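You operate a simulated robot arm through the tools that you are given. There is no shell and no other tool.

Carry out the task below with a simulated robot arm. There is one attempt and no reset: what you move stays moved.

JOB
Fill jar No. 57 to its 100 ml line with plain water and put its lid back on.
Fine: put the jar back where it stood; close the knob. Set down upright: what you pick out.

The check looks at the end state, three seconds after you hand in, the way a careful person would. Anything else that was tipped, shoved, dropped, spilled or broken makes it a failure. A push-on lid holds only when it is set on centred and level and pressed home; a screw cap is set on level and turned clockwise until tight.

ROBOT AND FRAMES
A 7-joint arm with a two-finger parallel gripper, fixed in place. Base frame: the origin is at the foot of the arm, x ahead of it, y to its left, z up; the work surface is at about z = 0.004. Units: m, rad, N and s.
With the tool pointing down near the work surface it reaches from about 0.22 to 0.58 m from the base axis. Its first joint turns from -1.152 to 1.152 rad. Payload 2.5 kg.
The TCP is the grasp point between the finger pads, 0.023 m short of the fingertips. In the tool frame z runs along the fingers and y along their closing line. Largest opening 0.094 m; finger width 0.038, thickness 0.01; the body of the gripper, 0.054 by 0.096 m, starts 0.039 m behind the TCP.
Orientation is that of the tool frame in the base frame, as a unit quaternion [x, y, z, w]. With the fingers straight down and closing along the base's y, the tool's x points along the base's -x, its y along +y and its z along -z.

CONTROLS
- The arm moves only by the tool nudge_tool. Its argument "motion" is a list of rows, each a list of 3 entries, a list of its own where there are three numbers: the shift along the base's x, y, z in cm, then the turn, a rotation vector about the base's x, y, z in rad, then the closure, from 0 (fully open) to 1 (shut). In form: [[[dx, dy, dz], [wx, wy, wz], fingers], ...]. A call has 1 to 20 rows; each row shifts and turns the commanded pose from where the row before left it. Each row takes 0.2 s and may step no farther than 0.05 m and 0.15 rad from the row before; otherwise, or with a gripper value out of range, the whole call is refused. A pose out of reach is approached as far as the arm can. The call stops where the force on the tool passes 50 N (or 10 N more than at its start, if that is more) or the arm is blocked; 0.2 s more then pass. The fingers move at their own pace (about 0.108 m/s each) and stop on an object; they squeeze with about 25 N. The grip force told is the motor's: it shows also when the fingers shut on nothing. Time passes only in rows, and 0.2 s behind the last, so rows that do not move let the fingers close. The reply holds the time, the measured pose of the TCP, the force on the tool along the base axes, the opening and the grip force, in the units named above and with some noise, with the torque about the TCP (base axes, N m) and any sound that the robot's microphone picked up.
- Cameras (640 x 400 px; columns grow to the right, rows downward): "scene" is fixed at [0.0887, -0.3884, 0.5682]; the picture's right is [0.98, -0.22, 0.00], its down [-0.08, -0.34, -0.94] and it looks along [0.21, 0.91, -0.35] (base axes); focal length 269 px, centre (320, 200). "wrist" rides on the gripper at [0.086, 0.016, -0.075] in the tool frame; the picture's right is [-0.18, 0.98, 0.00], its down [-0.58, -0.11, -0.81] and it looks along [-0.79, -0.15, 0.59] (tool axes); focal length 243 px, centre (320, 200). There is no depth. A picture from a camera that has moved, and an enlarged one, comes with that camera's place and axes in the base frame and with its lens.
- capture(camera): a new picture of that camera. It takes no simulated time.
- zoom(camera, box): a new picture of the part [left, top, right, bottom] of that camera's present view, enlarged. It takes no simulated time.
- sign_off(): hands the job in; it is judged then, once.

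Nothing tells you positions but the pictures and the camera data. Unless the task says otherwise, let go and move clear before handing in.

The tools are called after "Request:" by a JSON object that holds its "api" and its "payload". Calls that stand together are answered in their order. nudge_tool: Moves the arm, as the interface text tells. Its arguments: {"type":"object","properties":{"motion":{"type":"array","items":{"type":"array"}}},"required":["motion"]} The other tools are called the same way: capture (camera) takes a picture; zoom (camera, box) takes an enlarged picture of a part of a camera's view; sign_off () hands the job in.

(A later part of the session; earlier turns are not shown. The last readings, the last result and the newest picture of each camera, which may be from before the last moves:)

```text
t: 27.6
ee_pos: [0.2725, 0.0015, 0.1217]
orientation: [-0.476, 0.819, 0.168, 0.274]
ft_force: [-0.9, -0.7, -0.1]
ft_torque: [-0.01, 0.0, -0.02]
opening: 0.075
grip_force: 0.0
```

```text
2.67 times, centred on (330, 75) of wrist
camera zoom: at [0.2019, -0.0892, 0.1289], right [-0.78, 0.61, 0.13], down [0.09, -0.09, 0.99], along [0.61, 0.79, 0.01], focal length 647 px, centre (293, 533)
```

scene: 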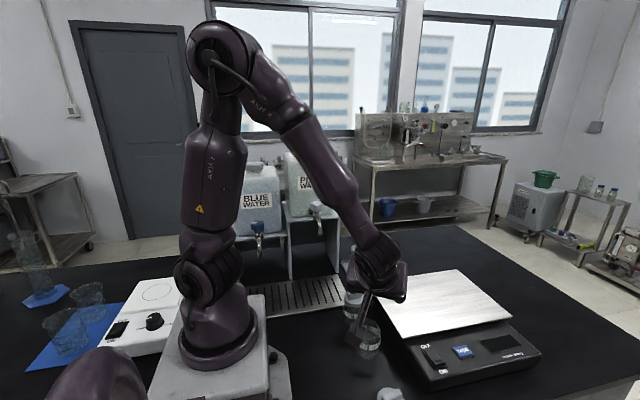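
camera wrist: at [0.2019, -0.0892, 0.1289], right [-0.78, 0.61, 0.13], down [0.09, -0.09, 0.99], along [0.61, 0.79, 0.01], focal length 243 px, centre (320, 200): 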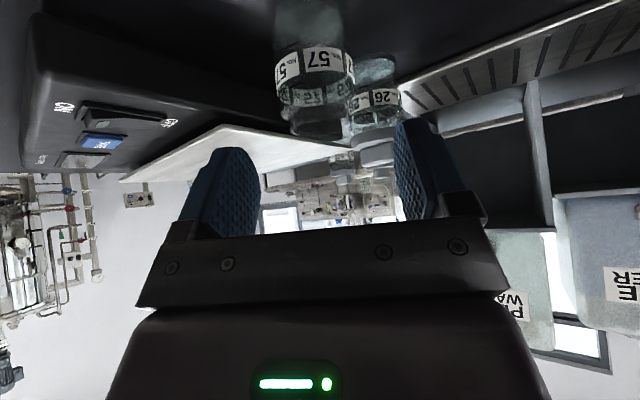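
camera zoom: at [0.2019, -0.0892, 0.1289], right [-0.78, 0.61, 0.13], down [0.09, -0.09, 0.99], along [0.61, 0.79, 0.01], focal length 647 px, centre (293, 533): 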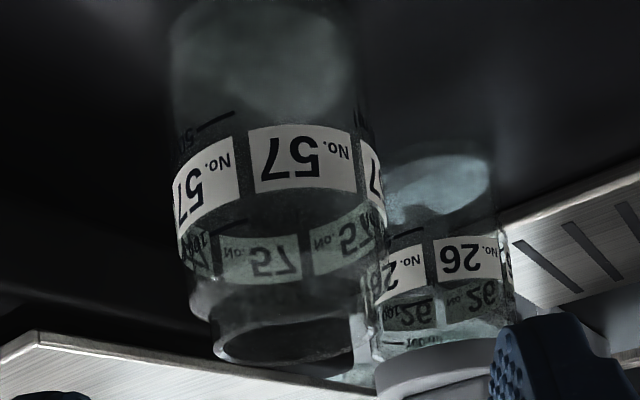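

The jar body is about 57 mm across, the rim is at z≈0.079 with a neck of about 39 mm, and it's centred between the fingers. I'll slide in along the tool axis.

Request:
{"api": "nudge_tool", "payload": {"motion": [[[0.52, 0.97, -1.49], [0, 0, 0], 0.2], [[0.52, 0.97, -1.49], [0, 0, 0], 0.2], [[0.52, 0.97, -1.49], [0, 0, 0], 0.2], [[0.52, 0.97, -1.49], [0, 0, 0], 0.2], [[0.52, 0.97, -1.49], [0, 0, 0], 0.2], [[0, 0, 0], [0, 0, 0], 0.2]]}}

Request:
{"api": "capture", "payload": {"camera": "wrist"}}

Request:
{"api": "zoom", "payload": {"camera": "scene", "box": [290, 240, 430, 380]}}

```text
t: 29.0
ee_pos: [0.3002, 0.0397, 0.0567]
orientation: [-0.476, 0.819, 0.168, 0.274]
ft_force: [-0.2, 0.2, 0.0]
ft_torque: [0.0, -0.01, 0.03]
opening: 0.0751
grip_force: 0.0
out of reach, approached as far as the arm can: row 1, 2, 3
```

```text
taken
camera wrist: at [0.2299, -0.0499, 0.0635], right [-0.78, 0.61, 0.13], down [0.09, -0.09, 0.99], along [0.61, 0.79, 0.01], focal length 243 px, centre (320, 200)
```

wrist: 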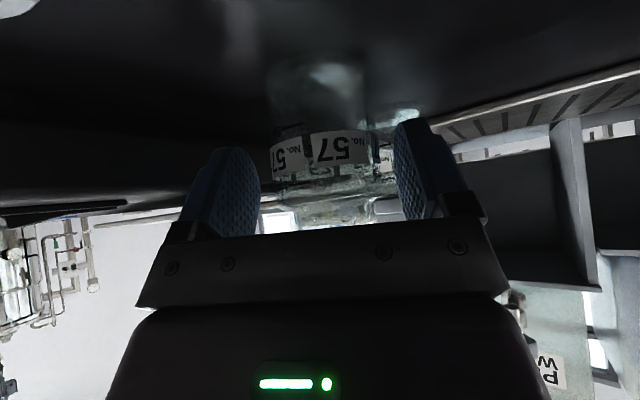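

```text
2.86 times, centred on (360, 310) of scene
camera zoom: at [0.0887, -0.3884, 0.5682], right [0.98, -0.22, 0.0], down [-0.08, -0.34, -0.94], along [0.21, 0.91, -0.35], focal length 770 px, centre (206, -114)
```

zoom: 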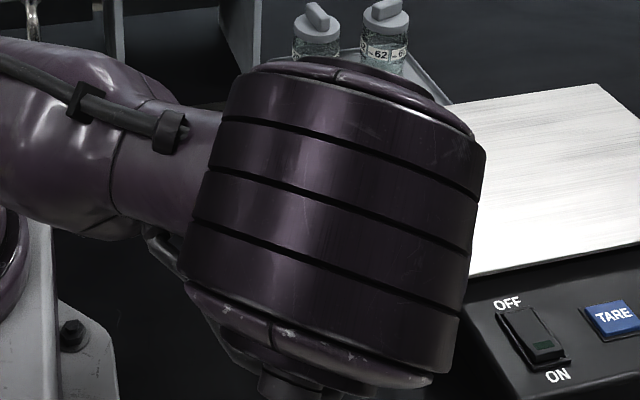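

The arm reconfigured part-way, and a big joint now fills part of the scene view. I'll look at the full scene before going further.

Request:
{"api": "capture", "payload": {"camera": "scene"}}

Request:
{"api": "zoom", "payload": {"camera": "wrist", "box": [190, 30, 470, 240]}}

```text
taken
```

scene: 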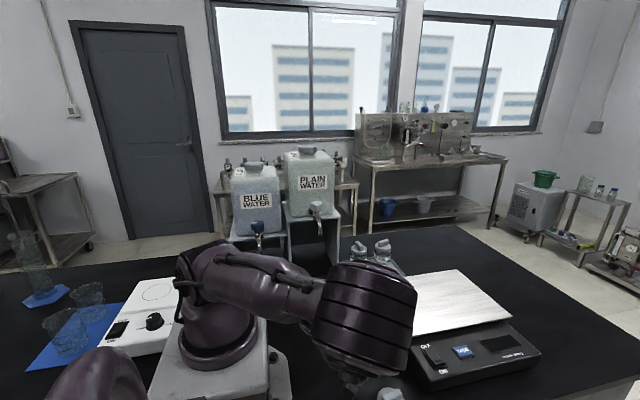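

```text
1.90 times, centred on (330, 135) of wrist
camera zoom: at [0.2299, -0.0499, 0.0635], right [-0.78, 0.61, 0.13], down [0.09, -0.09, 0.99], along [0.61, 0.79, 0.01], focal length 462 px, centre (301, 324)
```

zoom: 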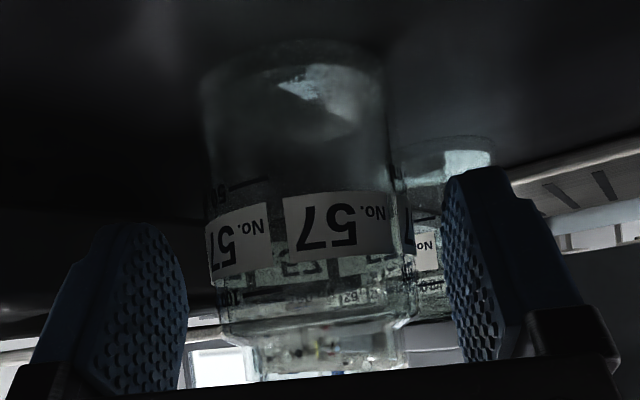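

The elbow has swung low towards the camera side. It's harmless, but I don't want to carry the jar in that posture. I'll lift straight up (the fingers straddle the jar) and untilt, then approach from about 80° azimuth with a smaller tilt, where the wrist has more room.

Request:
{"api": "nudge_tool", "payload": {"motion": [[[0, 0, 1.5], [0, 0, 0], 0.2], [[0, 0, 2], [0, 0, 0], 0.2], [[0, 0, 2], [0, 0, 0], 0.2], [[0, 0, 2], [0, 0, 0], 0.2], [[0, 0, 3], [0, 0, 0], 0.2], [[0, 0, 3], [0, 0, 0], 0.2], [[0, 0, 3], [0, 0, 0], 0.2], [[0.5, 0, 2], [-0.1126, 0.065, 0], 0.2], [[0.5, 0, 2], [-0.1126, 0.065, 0], 0.2], [[0.5, 0, 2], [-0.1126, 0.065, 0], 0.2], [[0.5, 0, 2], [-0.1126, 0.065, 0], 0.2], [[0.5, 0, 2], [-0.1126, 0.065, 0], 0.2]]}}

Request:
{"api": "capture", "payload": {"camera": "scene"}}

```text
t: 31.6
ee_pos: [0.3264, 0.0408, 0.3216]
orientation: [-0.5, 0.866, 0.008, -0.004]
ft_force: [0.6, 0.5, 0.5]
ft_torque: [0.01, 0.03, -0.01]
opening: 0.0751
grip_force: 0.0
```

```text
taken
```

scene: 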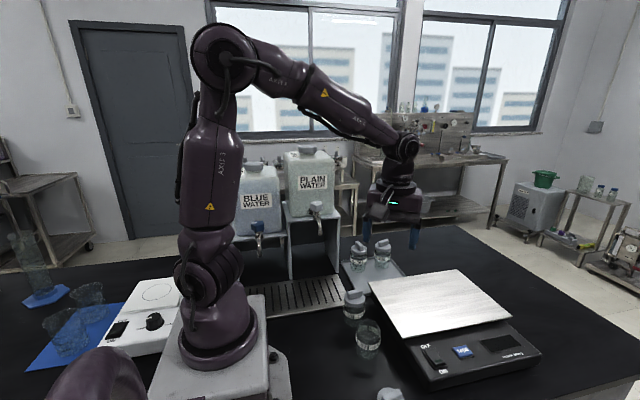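

The elbow is up again and the tool points down. I'll now yaw to about 1.40 rad and tilt 0.52 rad at height, then descend to the pre-grasp point.

Request:
{"api": "nudge_tool", "payload": {"motion": [[[-0.6, -0.7, 0], [0, 0, 0.117], 0.2], [[-0.6, -0.7, 0], [0, 0, 0.117], 0.2], [[-0.6, -0.7, -1], [0, 0, 0.117], 0.2], [[-0.5, -0.8, -1], [0.129, -0.0227, 0], 0.2], [[-0.5, -0.8, -1], [0.129, -0.0227, 0], 0.2], [[-0.5, 0, -1], [0.129, -0.0227, 0], 0.2], [[0, 0, -1], [0.129, -0.0227, 0], 0.2], [[0, 0, -2], [0, 0, 0], 0.2], [[0, 0, -2], [0, 0, 0], 0.2]]}}

Request:
{"api": "capture", "payload": {"camera": "scene"}}

```text
t: 33.6
ee_pos: [0.2934, 0.0025, 0.2314]
orientation: [-0.623, 0.738, 0.175, 0.194]
ft_force: [-0.2, -0.7, -0.2]
ft_torque: [-0.01, 0.04, 0.01]
opening: 0.0751
grip_force: 0.0
```

```text
taken
```

scene: 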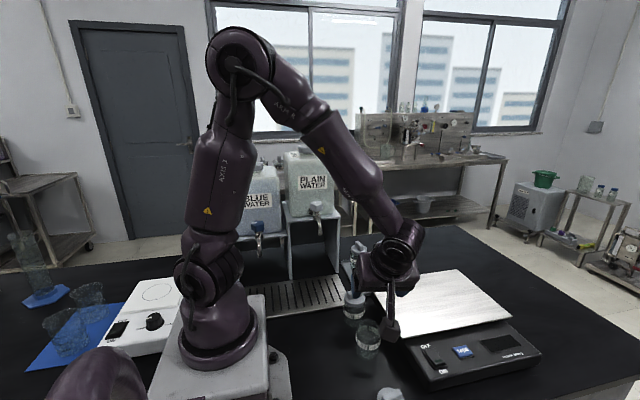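

Still elbow-up and within reach. I'll go down to the pre-grasp height.

Request:
{"api": "nudge_tool", "payload": {"motion": [[[0, 0, -2.1], [0, 0, 0], 0.2], [[0, 0, -2.1], [0, 0, 0], 0.2], [[0, 0, -2.1], [0, 0, 0], 0.2], [[0, 0, -2.1], [0, 0, 0], 0.2], [[0, 0, -2.1], [0, 0, 0], 0.2]]}}

Request:
{"api": "capture", "payload": {"camera": "wrist"}}

Request:
{"api": "capture", "payload": {"camera": "scene"}}

```text
t: 34.8
ee_pos: [0.2948, 0.003, 0.1247]
orientation: [-0.623, 0.737, 0.175, 0.195]
ft_force: [0.7, -0.3, 0.6]
ft_torque: [-0.01, 0.0, 0.02]
opening: 0.0753
grip_force: 0.0
```

```text
taken
camera wrist: at [0.2597, -0.1033, 0.1466], right [-0.94, 0.32, 0.11], down [0.14, 0.07, 0.99], along [0.3, 0.95, -0.11], focal length 243 px, centre (320, 200)
```

wrist: 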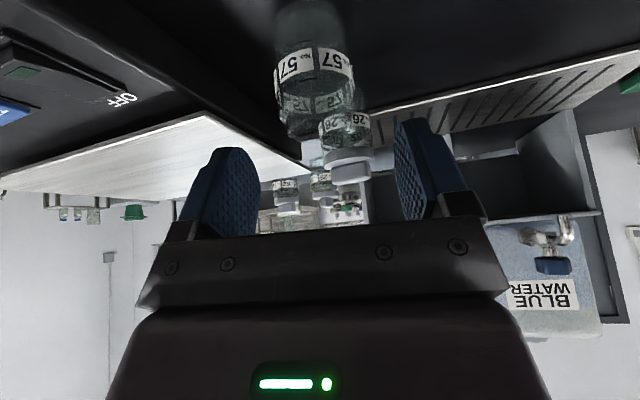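

```text
taken
```

scene: 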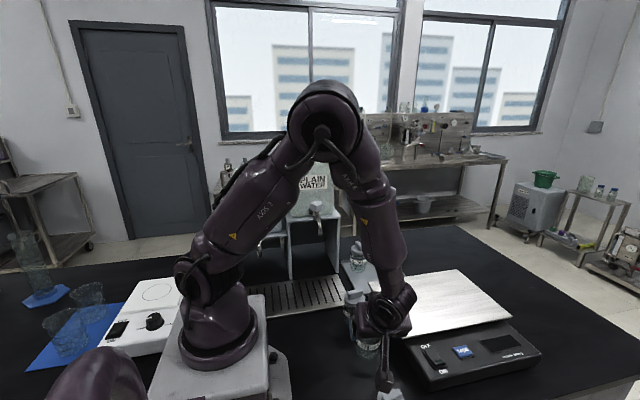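

The jar is centred between the fingers to within about 2 mm and the camera boom clears the lid. I'll slide in along the tool axis.

Request:
{"api": "nudge_tool", "payload": {"motion": [[[0.16, 0.89, -1.53], [0, 0, 0], 0.2], [[0.16, 0.89, -1.53], [0, 0, 0], 0.2], [[0.16, 0.89, -1.53], [0, 0, 0], 0.2]]}}

Request:
{"api": "nudge_tool", "payload": {"motion": [[[0.16, 0.89, -1.53], [0, 0, 0], 0.2], [[0.16, 0.89, -1.53], [0, 0, 0], 0.2], [[0, 0, 0], [0, 0, 0], 0.2]]}}

Request:
{"api": "capture", "payload": {"camera": "wrist"}}

Request:
{"api": "capture", "payload": {"camera": "scene"}}

```text
t: 35.6
ee_pos: [0.2995, 0.0301, 0.0799]
orientation: [-0.622, 0.738, 0.175, 0.196]
ft_force: [-0.1, 0.0, -0.5]
ft_torque: [0.02, 0.0, 0.03]
opening: 0.0753
grip_force: 0.2
```

```text
t: 36.4
ee_pos: [0.3033, 0.0484, 0.0486]
orientation: [-0.623, 0.737, 0.175, 0.194]
ft_force: [-1.1, 0.4, -0.4]
ft_torque: [0.03, 0.01, 0.0]
opening: 0.0753
grip_force: 0.0
```

```text
taken
camera wrist: at [0.2689, -0.0592, 0.0704], right [-0.94, 0.32, 0.11], down [0.14, 0.07, 0.99], along [0.3, 0.95, -0.11], focal length 243 px, centre (320, 200)
```

wrist: 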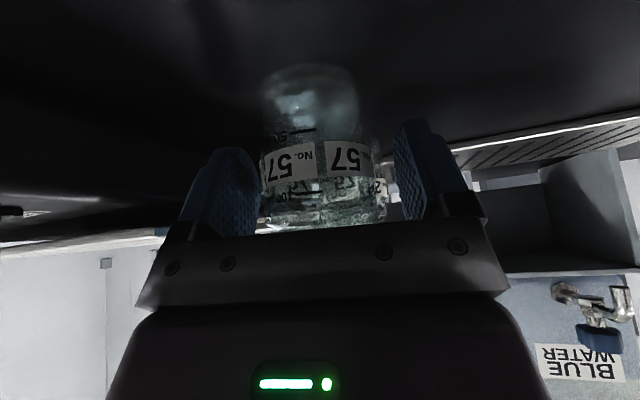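

```text
taken
```

scene: 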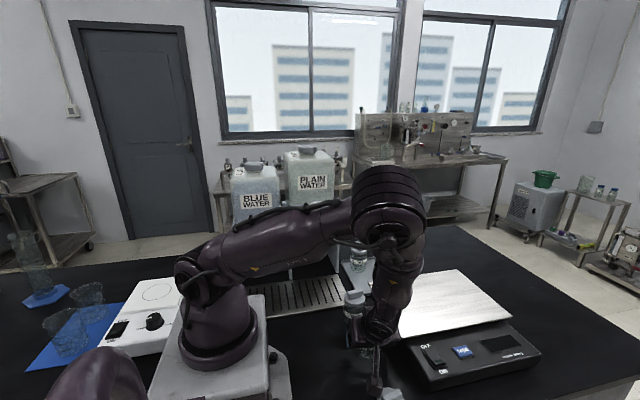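

The jar sits centred between the pads with no contact force. I'll close the grip.

Request:
{"api": "nudge_tool", "payload": {"motion": [[[0, 0, 0], [0, 0, 0], 0.3], [[0, 0, 0], [0, 0, 0], 0.36], [[0, 0, 0], [0, 0, 0], 0.5], [[0, 0, 0], [0, 0, 0], 0.6], [[0, 0, 0], [0, 0, 0], 0.6]]}}

Request:
{"api": "zoom", "payload": {"camera": "wrist", "box": [200, 50, 440, 240]}}

```text
t: 37.6
ee_pos: [0.3031, 0.0465, 0.0499]
orientation: [-0.622, 0.738, 0.174, 0.194]
ft_force: [0.3, 0.6, 2.4]
ft_torque: [0.01, -0.19, -0.03]
opening: 0.0551
grip_force: 24.3
```

```text
2.11 times, centred on (320, 145) of wrist
camera zoom: at [0.2689, -0.0594, 0.0706], right [-0.94, 0.32, 0.11], down [0.14, 0.07, 0.99], along [0.3, 0.95, -0.11], focal length 511 px, centre (320, 316)
```

zoom: 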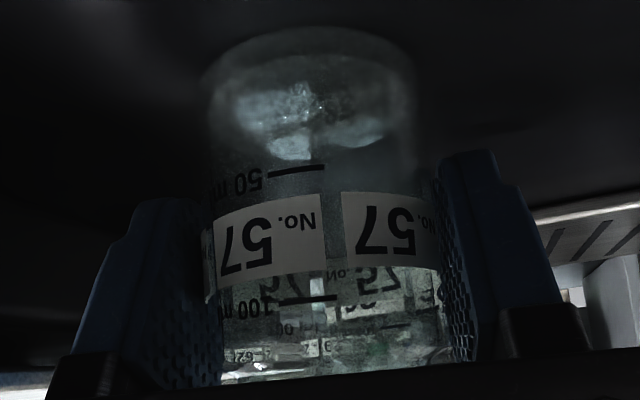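

The jar is gripped (opening 55 mm, about 24 N). I'll lift it gently and confirm the jar comes up level.

Request:
{"api": "nudge_tool", "payload": {"motion": [[[0, 0, 0.3], [0, 0, 0], 0.6], [[0, 0, 0.5], [0, 0, 0], 0.6], [[0, 0, 1], [0, 0, 0], 0.6], [[0, 0, 1.5], [0, 0, 0], 0.6], [[0, 0, 1.5], [0, 0, 0], 0.6]]}}

Request:
{"api": "capture", "payload": {"camera": "wrist"}}

Request:
{"api": "capture", "payload": {"camera": "scene"}}

```text
t: 38.8
ee_pos: [0.3006, 0.0468, 0.0971]
orientation: [-0.623, 0.738, 0.175, 0.194]
ft_force: [0.1, 0.3, -1.1]
ft_torque: [-0.02, -0.01, -0.04]
opening: 0.0553
grip_force: 24.6
```

```text
taken
camera wrist: at [0.2666, -0.0605, 0.1189], right [-0.94, 0.32, 0.11], down [0.14, 0.07, 0.99], along [0.3, 0.95, -0.11], focal length 243 px, centre (320, 200)
```

wrist: 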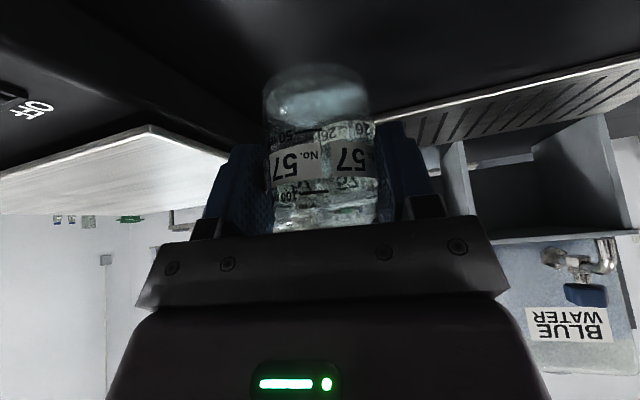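

```text
taken
```

scene: 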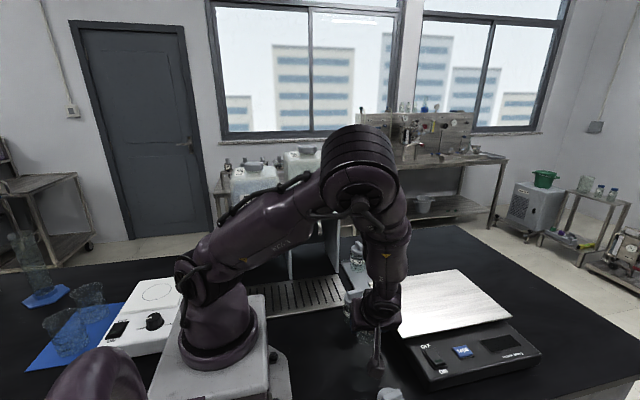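

The jar is up and level, at about 1 N of weight. I'll raise it to clear jar 26, then move across towards the tap at a safe height.

Request:
{"api": "nudge_tool", "payload": {"motion": [[[0, 0, 1.7], [0, 0, 0], 0.6], [[0, 0, 1.7], [0, 0, 0], 0.6], [[0, 0, 1.7], [0, 0, 0], 0.6], [[0, 0, 1.7], [0, 0, 0], 0.6], [[-1, 1.5, 0], [0, 0, 0], 0.6], [[-1, 1.5, 0], [0, 0, 0], 0.6], [[-1, 1.5, 0], [0, 0, 0], 0.6], [[-1, 1.5, 0], [0, 0, 0], 0.6], [[-1, 1.5, 0], [0, 0, 0], 0.6], [[-1, 1.5, 0], [0, 0, 0], 0.6]]}}

Request:
{"api": "capture", "payload": {"camera": "wrist"}}

Request:
{"api": "capture", "payload": {"camera": "scene"}}

```text
t: 41.0
ee_pos: [0.242, 0.1368, 0.1639]
orientation: [-0.623, 0.737, 0.174, 0.195]
ft_force: [0.3, 0.1, -1.4]
ft_torque: [0.0, -0.02, 0.03]
opening: 0.0553
grip_force: 24.9
```

```text
taken
camera wrist: at [0.2069, 0.0308, 0.1863], right [-0.94, 0.32, 0.11], down [0.14, 0.07, 0.99], along [0.3, 0.95, -0.11], focal length 243 px, centre (320, 200)
```

wrist: 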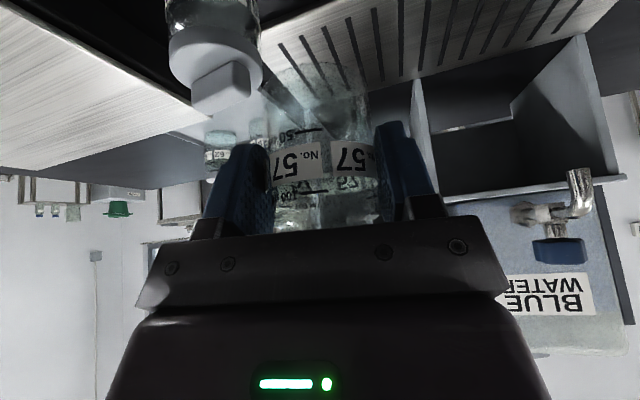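

```text
taken
```

scene: 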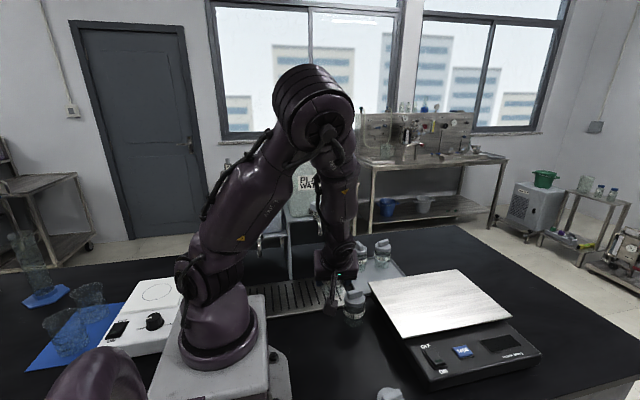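

The jar clears jar 26. My refined triangulation puts the spout tip at (0.240, 0.274, 0.208) and the knob at (0.239, 0.321, top 0.287). I'll lower the jar below spout height and move in under the spout.

Request:
{"api": "nudge_tool", "payload": {"motion": [[[0, 1.5, -1.5], [0, 0, 0], 0.6], [[0, 1.5, -1.5], [0, 0, 0], 0.6], [[0, 1.5, -1.5], [0, 0, 0], 0.6], [[-0.2, 1.5, -1.4], [0, 0, 0], 0.6], [[0, 1, 0], [0, 0, 0], 0.6]]}}

Request:
{"api": "capture", "payload": {"camera": "wrist"}}

Request:
{"api": "capture", "payload": {"camera": "scene"}}

Request:
{"api": "zoom", "payload": {"camera": "scene", "box": [270, 190, 400, 330]}}

```text
t: 42.2
ee_pos: [0.2391, 0.2081, 0.1058]
orientation: [-0.622, 0.738, 0.175, 0.194]
ft_force: [0.2, -0.2, -1.4]
ft_torque: [0.01, -0.02, 0.0]
opening: 0.0552
grip_force: 24.7
```

```text
taken
camera wrist: at [0.2048, 0.1012, 0.1264], right [-0.94, 0.32, 0.11], down [0.14, 0.07, 0.99], along [0.31, 0.95, -0.11], focal length 243 px, centre (320, 200)
```

wrist: 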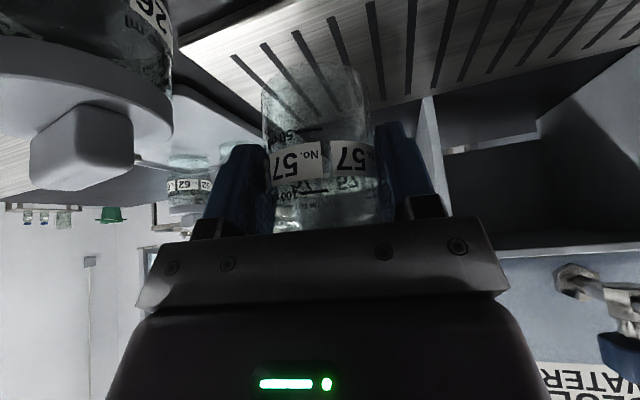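

```text
taken
```

scene: 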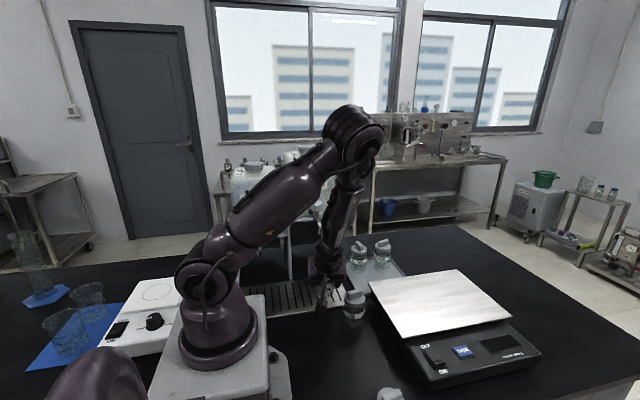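

```text
2.86 times, centred on (335, 260) of scene
camera zoom: at [0.0887, -0.3884, 0.5682], right [0.98, -0.22, 0.0], down [-0.08, -0.34, -0.94], along [0.21, 0.91, -0.35], focal length 770 px, centre (277, 29)
```

zoom: 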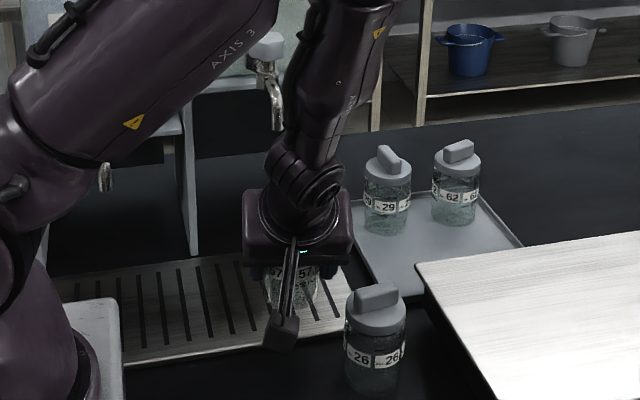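

The forearm stays clear of the tap. I'll move the last 6 cm in under the spout.

Request:
{"api": "nudge_tool", "payload": {"motion": [[[0, 1.5, 0], [0, 0, 0], 0.6], [[0, 1.5, 0], [0, 0, 0], 0.6], [[0, 1.5, 0], [0, 0, 0], 0.6], [[0, 1.4, 0], [0, 0, 0], 0.6]]}}

Request:
{"api": "zoom", "payload": {"camera": "scene", "box": [270, 190, 400, 330]}}

Request:
{"api": "capture", "payload": {"camera": "wrist"}}

```text
t: 43.2
ee_pos: [0.2398, 0.2655, 0.1071]
orientation: [-0.623, 0.737, 0.175, 0.194]
ft_force: [0.0, -0.7, -1.4]
ft_torque: [0.0, 0.02, 0.0]
opening: 0.0554
grip_force: 25.3
```

```text
2.86 times, centred on (335, 260) of scene
camera zoom: at [0.0887, -0.3884, 0.5682], right [0.98, -0.22, 0.0], down [-0.08, -0.34, -0.94], along [0.21, 0.91, -0.35], focal length 770 px, centre (277, 29)
```

zoom: 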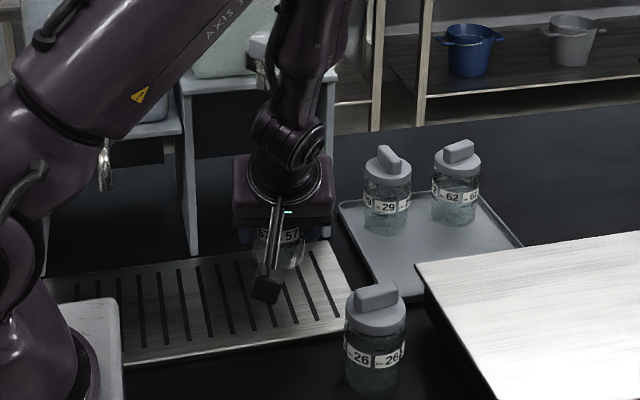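

```text
taken
camera wrist: at [0.2058, 0.1595, 0.128], right [-0.94, 0.32, 0.11], down [0.14, 0.07, 0.99], along [0.3, 0.95, -0.11], focal length 243 px, centre (320, 200)
```

wrist: 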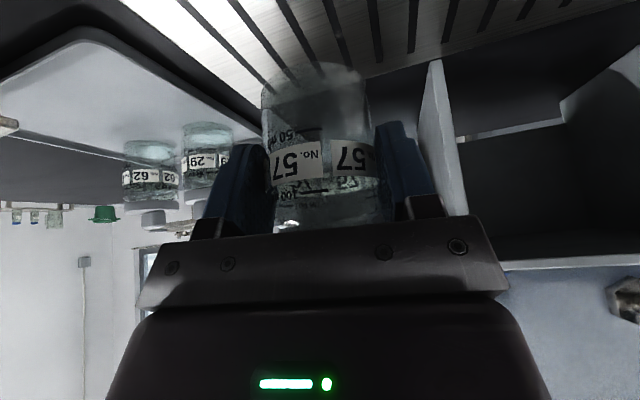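

I'm at the spout position. I'll lower the jar towards the grid, then creep.

Request:
{"api": "nudge_tool", "payload": {"motion": [[[0, 0, -1], [0, 0, 0], 0.6], [[0, 0, -1], [0, 0, 0], 0.6], [[0, 0, -1], [0, 0, 0], 0.6], [[0, 0, -0.6], [0, 0, 0], 0.6]]}}

Request:
{"api": "nudge_tool", "payload": {"motion": [[[0, 0, -0.3], [0, 0, 0], 0.6], [[0, 0, -0.2], [0, 0, 0], 0.6]]}}

Request:
{"api": "zoom", "payload": {"camera": "scene", "box": [290, 220, 360, 300]}}

```text
t: 44.2
ee_pos: [0.2392, 0.2656, 0.071]
orientation: [-0.623, 0.738, 0.175, 0.194]
ft_force: [-0.1, 0.2, -0.5]
ft_torque: [-0.02, -0.02, -0.02]
opening: 0.0555
grip_force: 24.7
```

```text
t: 44.8
ee_pos: [0.2398, 0.2674, 0.0661]
orientation: [-0.623, 0.737, 0.176, 0.194]
ft_force: [0.1, -0.6, -2.1]
ft_torque: [0.01, -0.02, -0.03]
opening: 0.0553
grip_force: 24.4
```

```text
5.00 times, centred on (325, 260) of scene
camera zoom: at [0.0887, -0.3884, 0.5682], right [0.98, -0.22, 0.0], down [-0.08, -0.34, -0.94], along [0.21, 0.91, -0.35], focal length 1347 px, centre (295, -100)
```

zoom: 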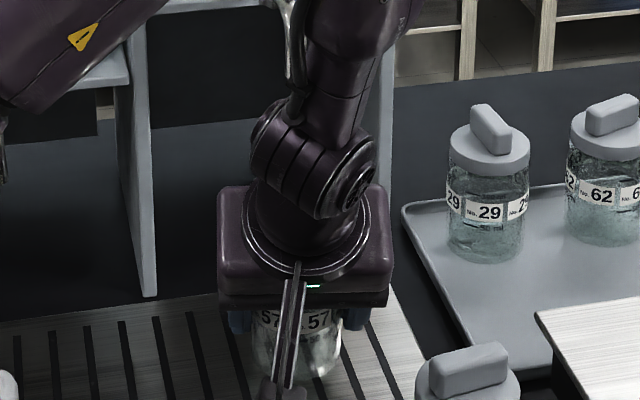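

Request:
{"api": "nudge_tool", "payload": {"motion": [[[0, 0, -0.2], [0, 0, 0], 0.6], [[0, 0, -0.1], [0, 0, 0], 0.6]]}}

Request:
{"api": "nudge_tool", "payload": {"motion": [[[0, 0, -0.2], [0, 0, 0], 0.6], [[0, 0, 0], [0, 0, 0], 0.6]]}}

```text
t: 45.4
ee_pos: [0.2381, 0.2673, 0.0627]
orientation: [-0.622, 0.738, 0.175, 0.194]
ft_force: [0.3, -0.3, -1.0]
ft_torque: [-0.03, -0.02, -0.03]
opening: 0.0554
grip_force: 24.8
```

```text
t: 46.0
ee_pos: [0.2389, 0.2671, 0.0606]
orientation: [-0.623, 0.737, 0.175, 0.194]
ft_force: [-0.6, 0.1, -1.2]
ft_torque: [-0.04, -0.01, -0.03]
opening: 0.0553
grip_force: 25.1
```

The jar's weight is still on the gripper at z = 0.0606 with no contact. I'll continue in small steps.

Request:
{"api": "nudge_tool", "payload": {"motion": [[[0, 0, -0.2], [0, 0, 0], 0.6], [[0, 0, 0], [0, 0, 0], 0.6]]}}

Request:
{"api": "nudge_tool", "payload": {"motion": [[[0, 0, -0.15], [0, 0, 0], 0.6], [[0, 0, 0], [0, 0, 0], 0.6]]}}

```text
t: 46.6
ee_pos: [0.2393, 0.2686, 0.06]
orientation: [-0.623, 0.737, 0.175, 0.196]
ft_force: [-2.4, -0.5, 16.9]
ft_torque: [-0.01, -0.34, -0.02]
opening: 0.0555
grip_force: 25.1
```

```text
t: 47.2
ee_pos: [0.2389, 0.2682, 0.057]
orientation: [-0.623, 0.737, 0.175, 0.195]
ft_force: [-2.4, 2.5, 17.7]
ft_torque: [0.21, -0.36, 0.08]
opening: 0.0554
grip_force: 25.0
```

It made contact with the grid at about z = 0.059, with 17 N of push. I'll ease up about 2 mm to unload before releasing.

Request:
{"api": "nudge_tool", "payload": {"motion": [[[0, 0, 0.15], [0, 0, 0], 0.6], [[0, 0, 0], [0, 0, 0], 0.6]]}}

Request:
{"api": "zoom", "payload": {"camera": "wrist", "box": [200, 40, 440, 240]}}

```text
t: 47.8
ee_pos: [0.2393, 0.2662, 0.0571]
orientation: [-0.622, 0.738, 0.176, 0.193]
ft_force: [0.4, -0.4, -1.2]
ft_torque: [0.02, -0.01, 0.03]
opening: 0.0556
grip_force: 24.8
```

```text
2.00 times, centred on (320, 140) of wrist
camera zoom: at [0.2046, 0.1593, 0.0796], right [-0.94, 0.32, 0.11], down [0.14, 0.08, 0.99], along [0.31, 0.94, -0.12], focal length 485 px, centre (320, 320)
```

zoom: 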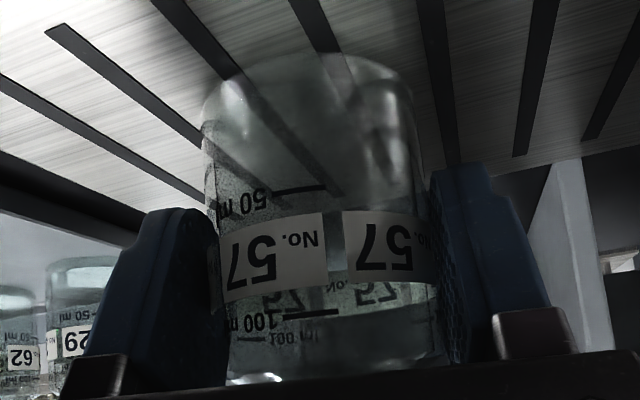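

The weight is back on the gripper, so the jar is hovering by about a millimetre. I'll lower 1 mm, open gently, and watch the jar.

Request:
{"api": "nudge_tool", "payload": {"motion": [[[0, 0, -0.08], [0, 0, 0], 0.6], [[0, 0, 0], [0, 0, 0], 0.6]]}}

```text
t: 48.4
ee_pos: [0.2387, 0.2667, 0.0581]
orientation: [-0.623, 0.737, 0.176, 0.194]
ft_force: [-0.4, -0.5, -2.4]
ft_torque: [-0.02, 0.0, -0.02]
opening: 0.0555
grip_force: 24.9
```

Request:
{"api": "nudge_tool", "payload": {"motion": [[[0, 0, -0.05], [0, 0, 0], 0.6], [[0, 0, 0], [0, 0, 0], 0.6]]}}

```text
t: 49.0
ee_pos: [0.2395, 0.2675, 0.0584]
orientation: [-0.623, 0.737, 0.175, 0.194]
ft_force: [0.0, 1.2, -0.9]
ft_torque: [-0.02, -0.03, 0.02]
opening: 0.0556
grip_force: 24.5
```

Request:
{"api": "nudge_tool", "payload": {"motion": [[[0, 0, -0.04], [0, 0, 0], 0.6], [[0, 0, 0], [0, 0, 0], 0.6]]}}

```text
t: 49.6
ee_pos: [0.2401, 0.2659, 0.0582]
orientation: [-0.623, 0.737, 0.175, 0.194]
ft_force: [0.4, -0.5, 0.4]
ft_torque: [-0.03, -0.1, -0.04]
opening: 0.0553
grip_force: 25.2
```

The weight has come off (+0.4 N), so the jar is just resting on the grid. I'll open the fingers slowly.

Request:
{"api": "nudge_tool", "payload": {"motion": [[[0, 0, 0], [0, 0, 0], 0.4], [[0, 0, 0], [0, 0, 0], 0.35], [[0, 0, 0], [0, 0, 0], 0.25], [[0, 0, 0], [0, 0, 0], 0.2], [[0, 0, 0], [0, 0, 0], 0.2]]}}

Request:
{"api": "capture", "payload": {"camera": "wrist"}}

```text
t: 50.8
ee_pos: [0.2383, 0.2674, 0.0578]
orientation: [-0.623, 0.737, 0.176, 0.195]
ft_force: [-0.2, 0.3, 0.6]
ft_torque: [-0.03, 0.03, -0.02]
opening: 0.0755
grip_force: 0.0
```

```text
taken
camera wrist: at [0.2048, 0.1598, 0.0789], right [-0.94, 0.32, 0.11], down [0.14, 0.07, 0.99], along [0.3, 0.95, -0.11], focal length 243 px, centre (320, 200)
```

wrist: 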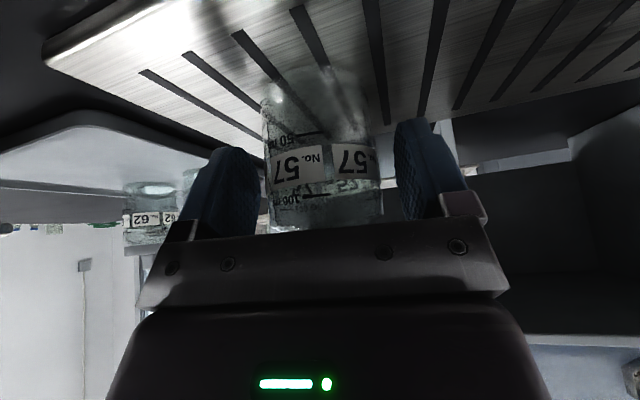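

The jar is standing under the spout and released. I'll retreat along the tool axis, then rise and check how the jar lines up with the spout.

Request:
{"api": "nudge_tool", "payload": {"motion": [[[-0.07, -0.5, 0.86], [0, 0, 0], 0.2], [[-0.14, -1, 1.73], [0, 0, 0], 0.2], [[-0.14, -1, 1.73], [0, 0, 0], 0.2], [[-0.14, -1, 1.73], [0, 0, 0], 0.2], [[-0.14, -1, 1.73], [0, 0, 0], 0.2], [[-0.14, -1, 1.73], [0, 0, 0], 0.2], [[0, -2, 2], [0, 0, 0], 0.2], [[0, -2, 2], [0, 0, 0], 0.2]]}}

Request:
{"api": "capture", "payload": {"camera": "scene"}}

Request:
{"api": "capture", "payload": {"camera": "wrist"}}

```text
t: 52.6
ee_pos: [0.2318, 0.1709, 0.192]
orientation: [-0.623, 0.737, 0.175, 0.195]
ft_force: [-0.8, 0.1, -0.5]
ft_torque: [0.03, 0.01, -0.03]
opening: 0.075
grip_force: 0.0
```

```text
taken
```

scene: 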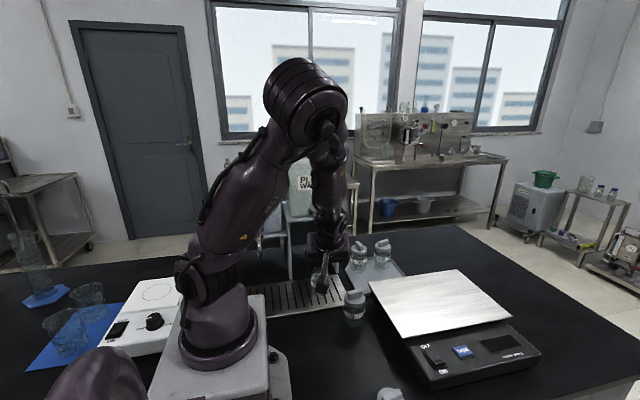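

```text
taken
camera wrist: at [0.1976, 0.0643, 0.2128], right [-0.94, 0.32, 0.11], down [0.14, 0.07, 0.99], along [0.3, 0.95, -0.11], focal length 243 px, centre (320, 200)
```

wrist: 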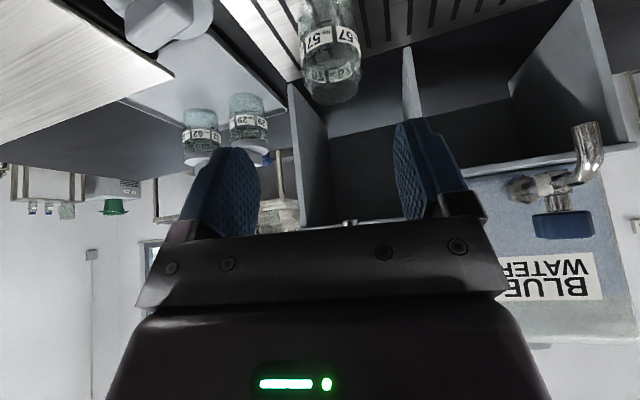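

The jar is upright on the grid. I'll rise and untilt, with yaw near 90°, for a top-down approach to the knob.

Request:
{"api": "nudge_tool", "payload": {"motion": [[[0.1, -0.3, 3], [0, 0, 0], 0.2], [[0.1, -0.3, 3], [0, 0, 0], 0.2], [[0.1, -0.3, 3], [-0.129, 0.0213, 0], 0.2], [[0.1, -0.3, 3], [-0.129, 0.0213, 0], 0.2], [[0.1, -0.3, 3], [-0.129, 0.0213, 0], 0.2], [[0.1, -0.3, 3], [-0.129, 0.0213, 0], 0.2], [[0, 0, 2], [0, 0, 0.138], 0.2]]}}

Request:
{"api": "capture", "payload": {"camera": "scene"}}

Request:
{"api": "capture", "payload": {"camera": "wrist"}}

```text
t: 54.2
ee_pos: [0.238, 0.1537, 0.3927]
orientation: [-0.696, 0.718, 0.007, -0.003]
ft_force: [0.4, 0.2, 0.2]
ft_torque: [0.02, 0.0, 0.04]
opening: 0.0752
grip_force: 0.0
```

```text
taken
```

scene: 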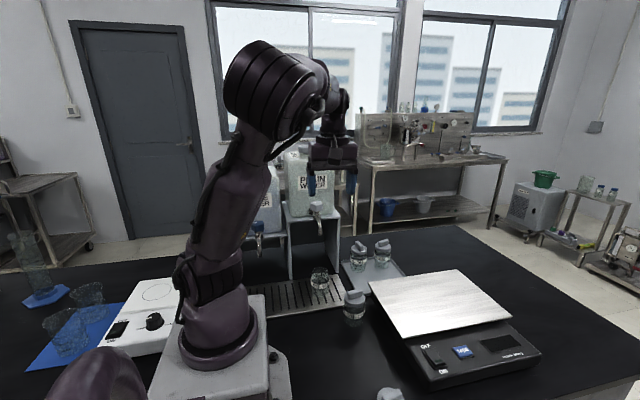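

```text
taken
camera wrist: at [0.2198, 0.0691, 0.4678], right [-0.98, 0.22, 0.01], down [0.14, 0.57, 0.81], along [0.17, 0.79, -0.59], focal length 243 px, centre (320, 200)
```

wrist: 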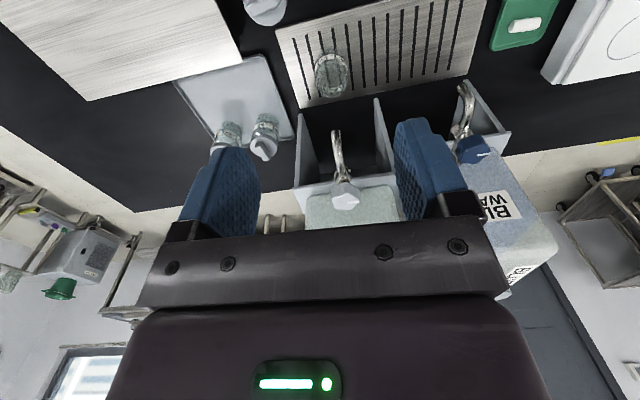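

The jar under the tap is now visible in both views. I'll zoom in to check its alignment with the spout and re-measure the knob.

Request:
{"api": "zoom", "payload": {"camera": "wrist", "box": [290, 40, 400, 230]}}

Request:
{"api": "zoom", "payload": {"camera": "scene", "box": [290, 190, 350, 300]}}

Request:
{"api": "zoom", "payload": {"camera": "wrist", "box": [310, 115, 380, 225]}}

```text
2.11 times, centred on (345, 135) of wrist
camera zoom: at [0.2198, 0.0691, 0.4678], right [-0.98, 0.22, 0.01], down [0.14, 0.57, 0.81], along [0.17, 0.79, -0.59], focal length 511 px, centre (267, 337)
```

zoom: 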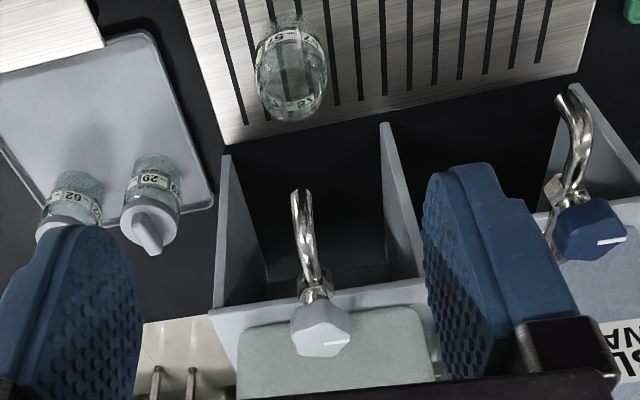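

```text
3.64 times, centred on (320, 245) of scene
camera zoom: at [0.0887, -0.3884, 0.5682], right [0.98, -0.22, 0.0], down [-0.08, -0.34, -0.94], along [0.21, 0.91, -0.35], focal length 980 px, centre (320, 36)
```

zoom: 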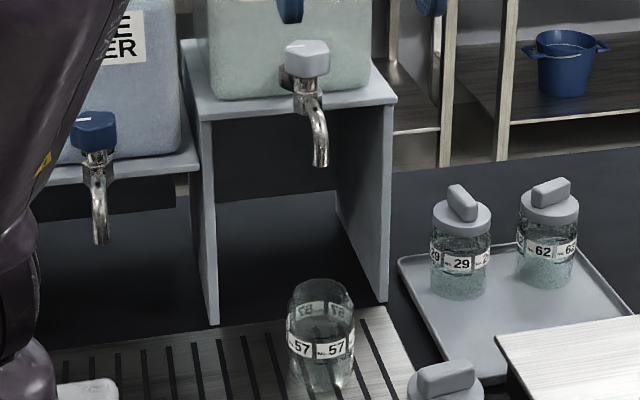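

```text
3.64 times, centred on (345, 170) of wrist
camera zoom: at [0.2198, 0.0691, 0.4678], right [-0.98, 0.22, 0.01], down [0.14, 0.57, 0.81], along [0.17, 0.79, -0.59], focal length 882 px, centre (229, 309)
```

zoom: 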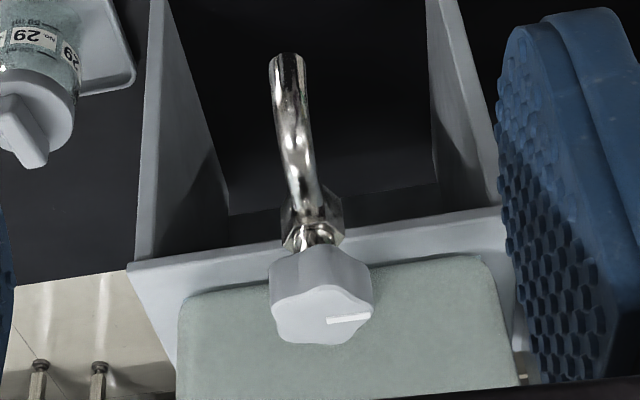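

Request:
{"api": "zoom", "payload": {"camera": "wrist", "box": [305, 35, 360, 105]}}

Request:
{"api": "zoom", "payload": {"camera": "scene", "box": [300, 255, 345, 305]}}

```text
5.71 times, centred on (332, 70) of wrist
camera zoom: at [0.2198, 0.0691, 0.4678], right [-0.98, 0.22, 0.01], down [0.14, 0.57, 0.81], along [0.17, 0.79, -0.59], focal length 1386 px, centre (249, 943)
```

zoom: 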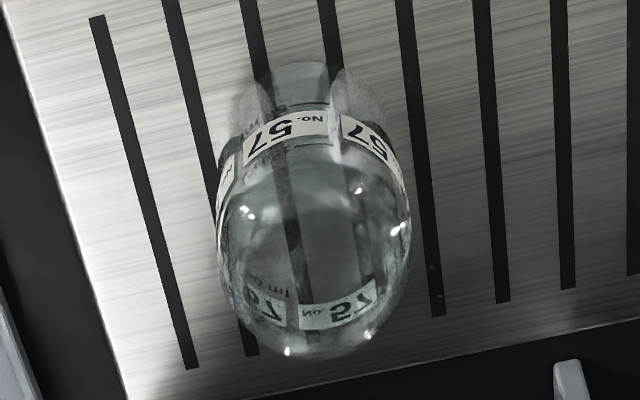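

```text
8.00 times, centred on (322, 280) of scene
camera zoom: at [0.0887, -0.3884, 0.5682], right [0.98, -0.22, 0.0], down [-0.08, -0.34, -0.94], along [0.21, 0.91, -0.35], focal length 2155 px, centre (300, -440)
```

zoom: 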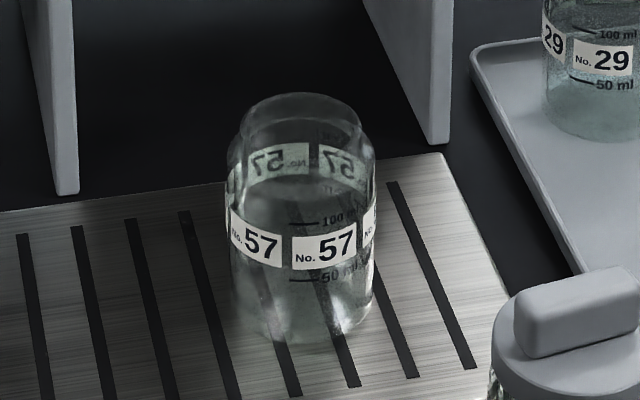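

The jar axis is within 2–3 mm of the spout axis, and the 100 ml line is readable from the scene camera. The knob top centre is at about (0.239, 0.323, 0.286), diameter 36 mm. I'll move above the knob, yawed to about 1.0 rad so there's room to turn.

Request:
{"api": "nudge_tool", "payload": {"motion": [[[0, 2.1, -0.5], [-0.0059, -0.014, 0], 0.3], [[0, 2.1, -0.5], [0, 0, -0.135], 0.3], [[0, 2.1, -0.5], [0, 0, -0.135], 0.3], [[0, 2.1, -0.5], [0, 0, -0.135], 0.3], [[0, 2.1, -0.5], [0, 0, -0.135], 0.3], [[0, 2.1, -0.5], [0, 0, 0], 0.3], [[0, 2.1, -0.5], [0, 0, 0], 0.3], [[0.1, 2.2, -0.8], [0, 0, 0], 0.3]]}}

Request:
{"api": "capture", "payload": {"camera": "scene"}}

Request:
{"api": "capture", "payload": {"camera": "wrist"}}

```text
t: 56.0
ee_pos: [0.2399, 0.324, 0.3492]
orientation: [-0.477, 0.879, -0.001, 0.0]
ft_force: [-0.5, -1.1, -0.7]
ft_torque: [0.01, 0.02, -0.01]
opening: 0.0658
grip_force: 0.0
```

```text
taken
```

scene: 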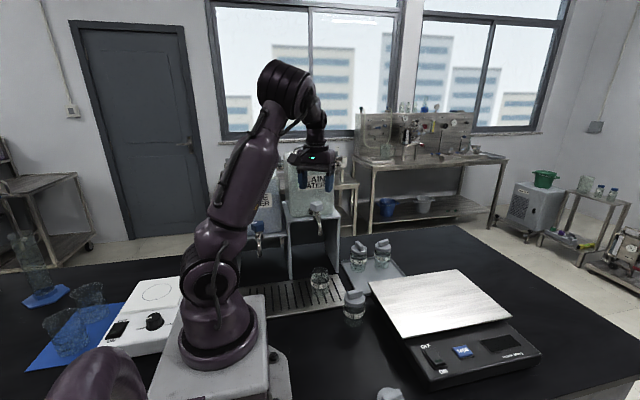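

```text
taken
camera wrist: at [0.1782, 0.2612, 0.4234], right [-0.73, 0.69, 0.0], down [0.41, 0.43, 0.81], along [0.56, 0.59, -0.59], focal length 243 px, centre (320, 200)
```

wrist: 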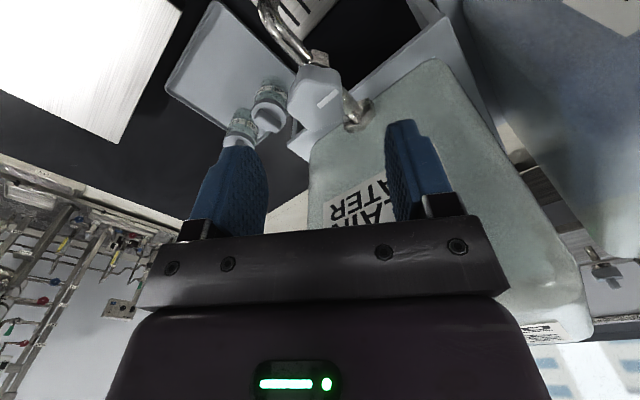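

Request:
{"api": "zoom", "payload": {"camera": "wrist", "box": [270, 45, 370, 145]}}

Request:
{"api": "zoom", "payload": {"camera": "scene", "box": [285, 150, 355, 240]}}

```text
4.00 times, centred on (320, 95) of wrist
camera zoom: at [0.1782, 0.2612, 0.4234], right [-0.73, 0.69, 0.0], down [0.41, 0.43, 0.81], along [0.56, 0.59, -0.59], focal length 970 px, centre (320, 620)
```

zoom: 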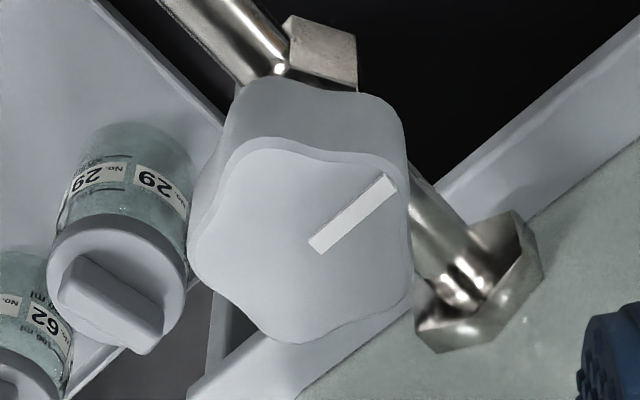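

```text
4.44 times, centred on (320, 195) of scene
camera zoom: at [0.0887, -0.3884, 0.5682], right [0.98, -0.22, 0.0], down [-0.08, -0.34, -0.94], along [0.21, 0.91, -0.35], focal length 1197 px, centre (320, 222)
```

zoom: 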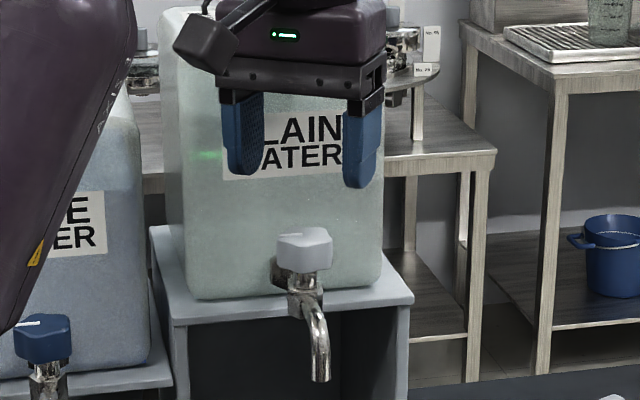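

The knob is a 5-lobed star centred at about (0.2405, 0.323). I'll turn the fingers so one pad lies across two lobes and the other faces a lobe (yaw about 0.785), and descend around it.

Request:
{"api": "nudge_tool", "payload": {"motion": [[[0.05, -0.1, 0], [0, 0, -0.105], 0.3], [[0, 0, -1], [0, 0, -0.105], 0.3], [[0, 0, -1.5], [0, 0, 0], 0.3], [[0, 0, -1.5], [0, 0, 0], 0.3], [[0, 0, -1], [0, 0, 0], 0.3], [[0, 0, -0.6], [0, 0, 0], 0.3], [[0, 0, 0], [0, 0, 0], 0.3]]}}

Request:
{"api": "zoom", "payload": {"camera": "wrist", "box": [200, 50, 440, 240]}}

Request:
{"api": "zoom", "payload": {"camera": "scene", "box": [285, 150, 355, 240]}}

```text
t: 57.6
ee_pos: [0.2376, 0.3204, 0.2932]
orientation: [-0.383, 0.924, 0.0, 0.0]
ft_force: [0.6, 0.0, 0.7]
ft_torque: [-0.01, 0.02, 0.01]
opening: 0.0656
grip_force: 0.1
```

```text
2.11 times, centred on (320, 145) of wrist
camera zoom: at [0.1654, 0.2725, 0.3679], right [-0.57, 0.82, 0.0], down [0.49, 0.33, 0.81], along [0.66, 0.46, -0.59], focal length 511 px, centre (320, 316)
```

zoom: 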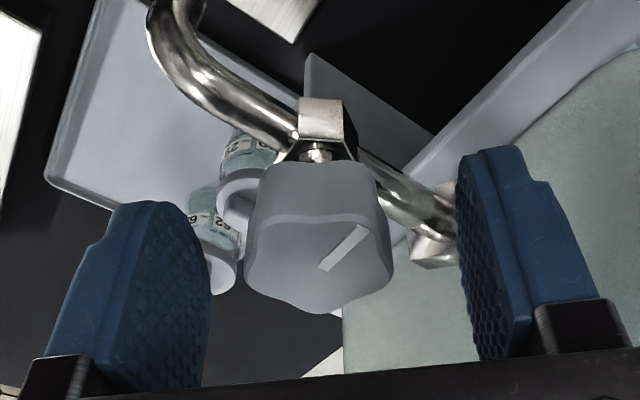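

```text
4.44 times, centred on (320, 195) of scene
camera zoom: at [0.0887, -0.3884, 0.5682], right [0.98, -0.22, 0.0], down [-0.08, -0.34, -0.94], along [0.21, 0.91, -0.35], focal length 1197 px, centre (320, 222)
```

zoom: 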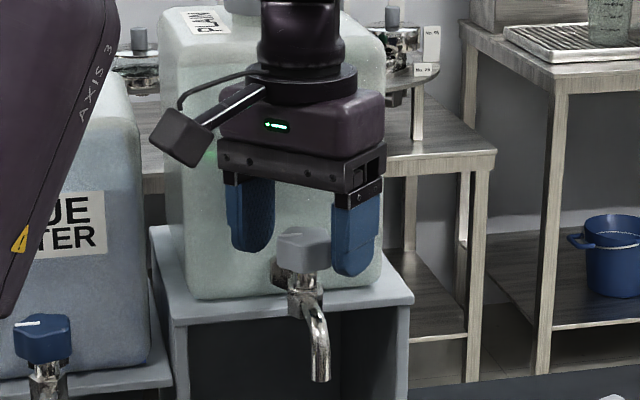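

The knob is centred between the pads. I'll close on it.

Request:
{"api": "nudge_tool", "payload": {"motion": [[[0, 0, 0], [0, 0, 0], 0.5], [[0, 0, 0], [0, 0, 0], 0.7], [[0, 0, 0], [0, 0, 0], 0.8], [[0, 0, 0], [0, 0, 0], 0.8]]}}

Request:
{"api": "zoom", "payload": {"camera": "wrist", "box": [200, 50, 440, 240]}}

```text
t: 58.6
ee_pos: [0.2394, 0.3205, 0.293]
orientation: [-0.382, 0.924, -0.001, 0.001]
ft_force: [5.4, -9.3, -0.8]
ft_torque: [0.33, 0.18, 0.1]
opening: 0.0354
grip_force: 45.2
```

```text
2.11 times, centred on (320, 145) of wrist
camera zoom: at [0.166, 0.2721, 0.368], right [-0.57, 0.82, 0.0], down [0.49, 0.34, 0.81], along [0.67, 0.46, -0.59], focal length 511 px, centre (320, 316)
```

zoom: 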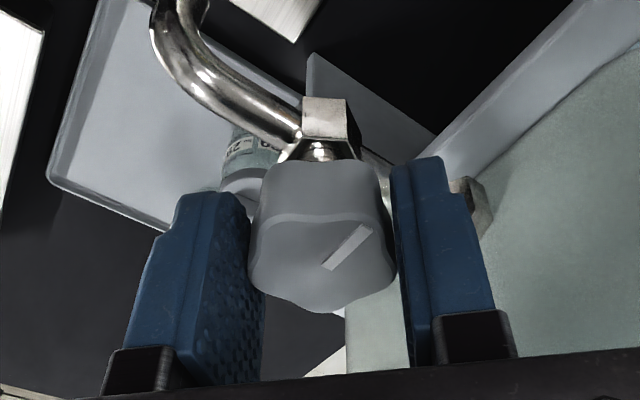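

There's about 10 N of side load, so the grip is off-centre by a fraction of a millimetre. I'll shift slightly to unload before turning.

Request:
{"api": "nudge_tool", "payload": {"motion": [[[0.05, -0.06, 0], [0, 0, 0], 0.8], [[0, 0, 0], [0, 0, 0], 0.8]]}}

```text
t: 59.2
ee_pos: [0.2392, 0.3204, 0.2931]
orientation: [-0.383, 0.924, 0.0, 0.0]
ft_force: [8.3, 2.8, -8.6]
ft_torque: [-0.96, -0.03, 0.09]
opening: 0.0354
grip_force: 44.9
```

Request:
{"api": "nudge_tool", "payload": {"motion": [[[0, 0, 0], [0, 0, 0], 0.7], [[0, 0, 0], [0, 0, 0], 0.7]]}}

```text
t: 59.8
ee_pos: [0.2393, 0.321, 0.2928]
orientation: [-0.382, 0.924, 0.0, 0.001]
ft_force: [8.7, 4.0, -14.3]
ft_torque: [-0.48, -0.14, 0.12]
opening: 0.0357
grip_force: 45.2
```

I'll release and re-grip from this adjusted position to see whether the side loads drop.

Request:
{"api": "nudge_tool", "payload": {"motion": [[[0, 0, 0], [0, 0, 0], 0.5], [[0, 0, 0], [0, 0, 0], 0.5], [[0, 0, 0], [0, 0, 0], 0.66], [[0, 0, 0], [0, 0, 0], 0.66], [[0, 0, 0], [0, 0, 0], 0.66]]}}

```text
t: 61.0
ee_pos: [0.2391, 0.3211, 0.2937]
orientation: [-0.383, 0.924, 0.0, 0.0]
ft_force: [0.1, -5.8, 8.4]
ft_torque: [0.28, 0.33, 0.1]
opening: 0.0355
grip_force: 45.0
```

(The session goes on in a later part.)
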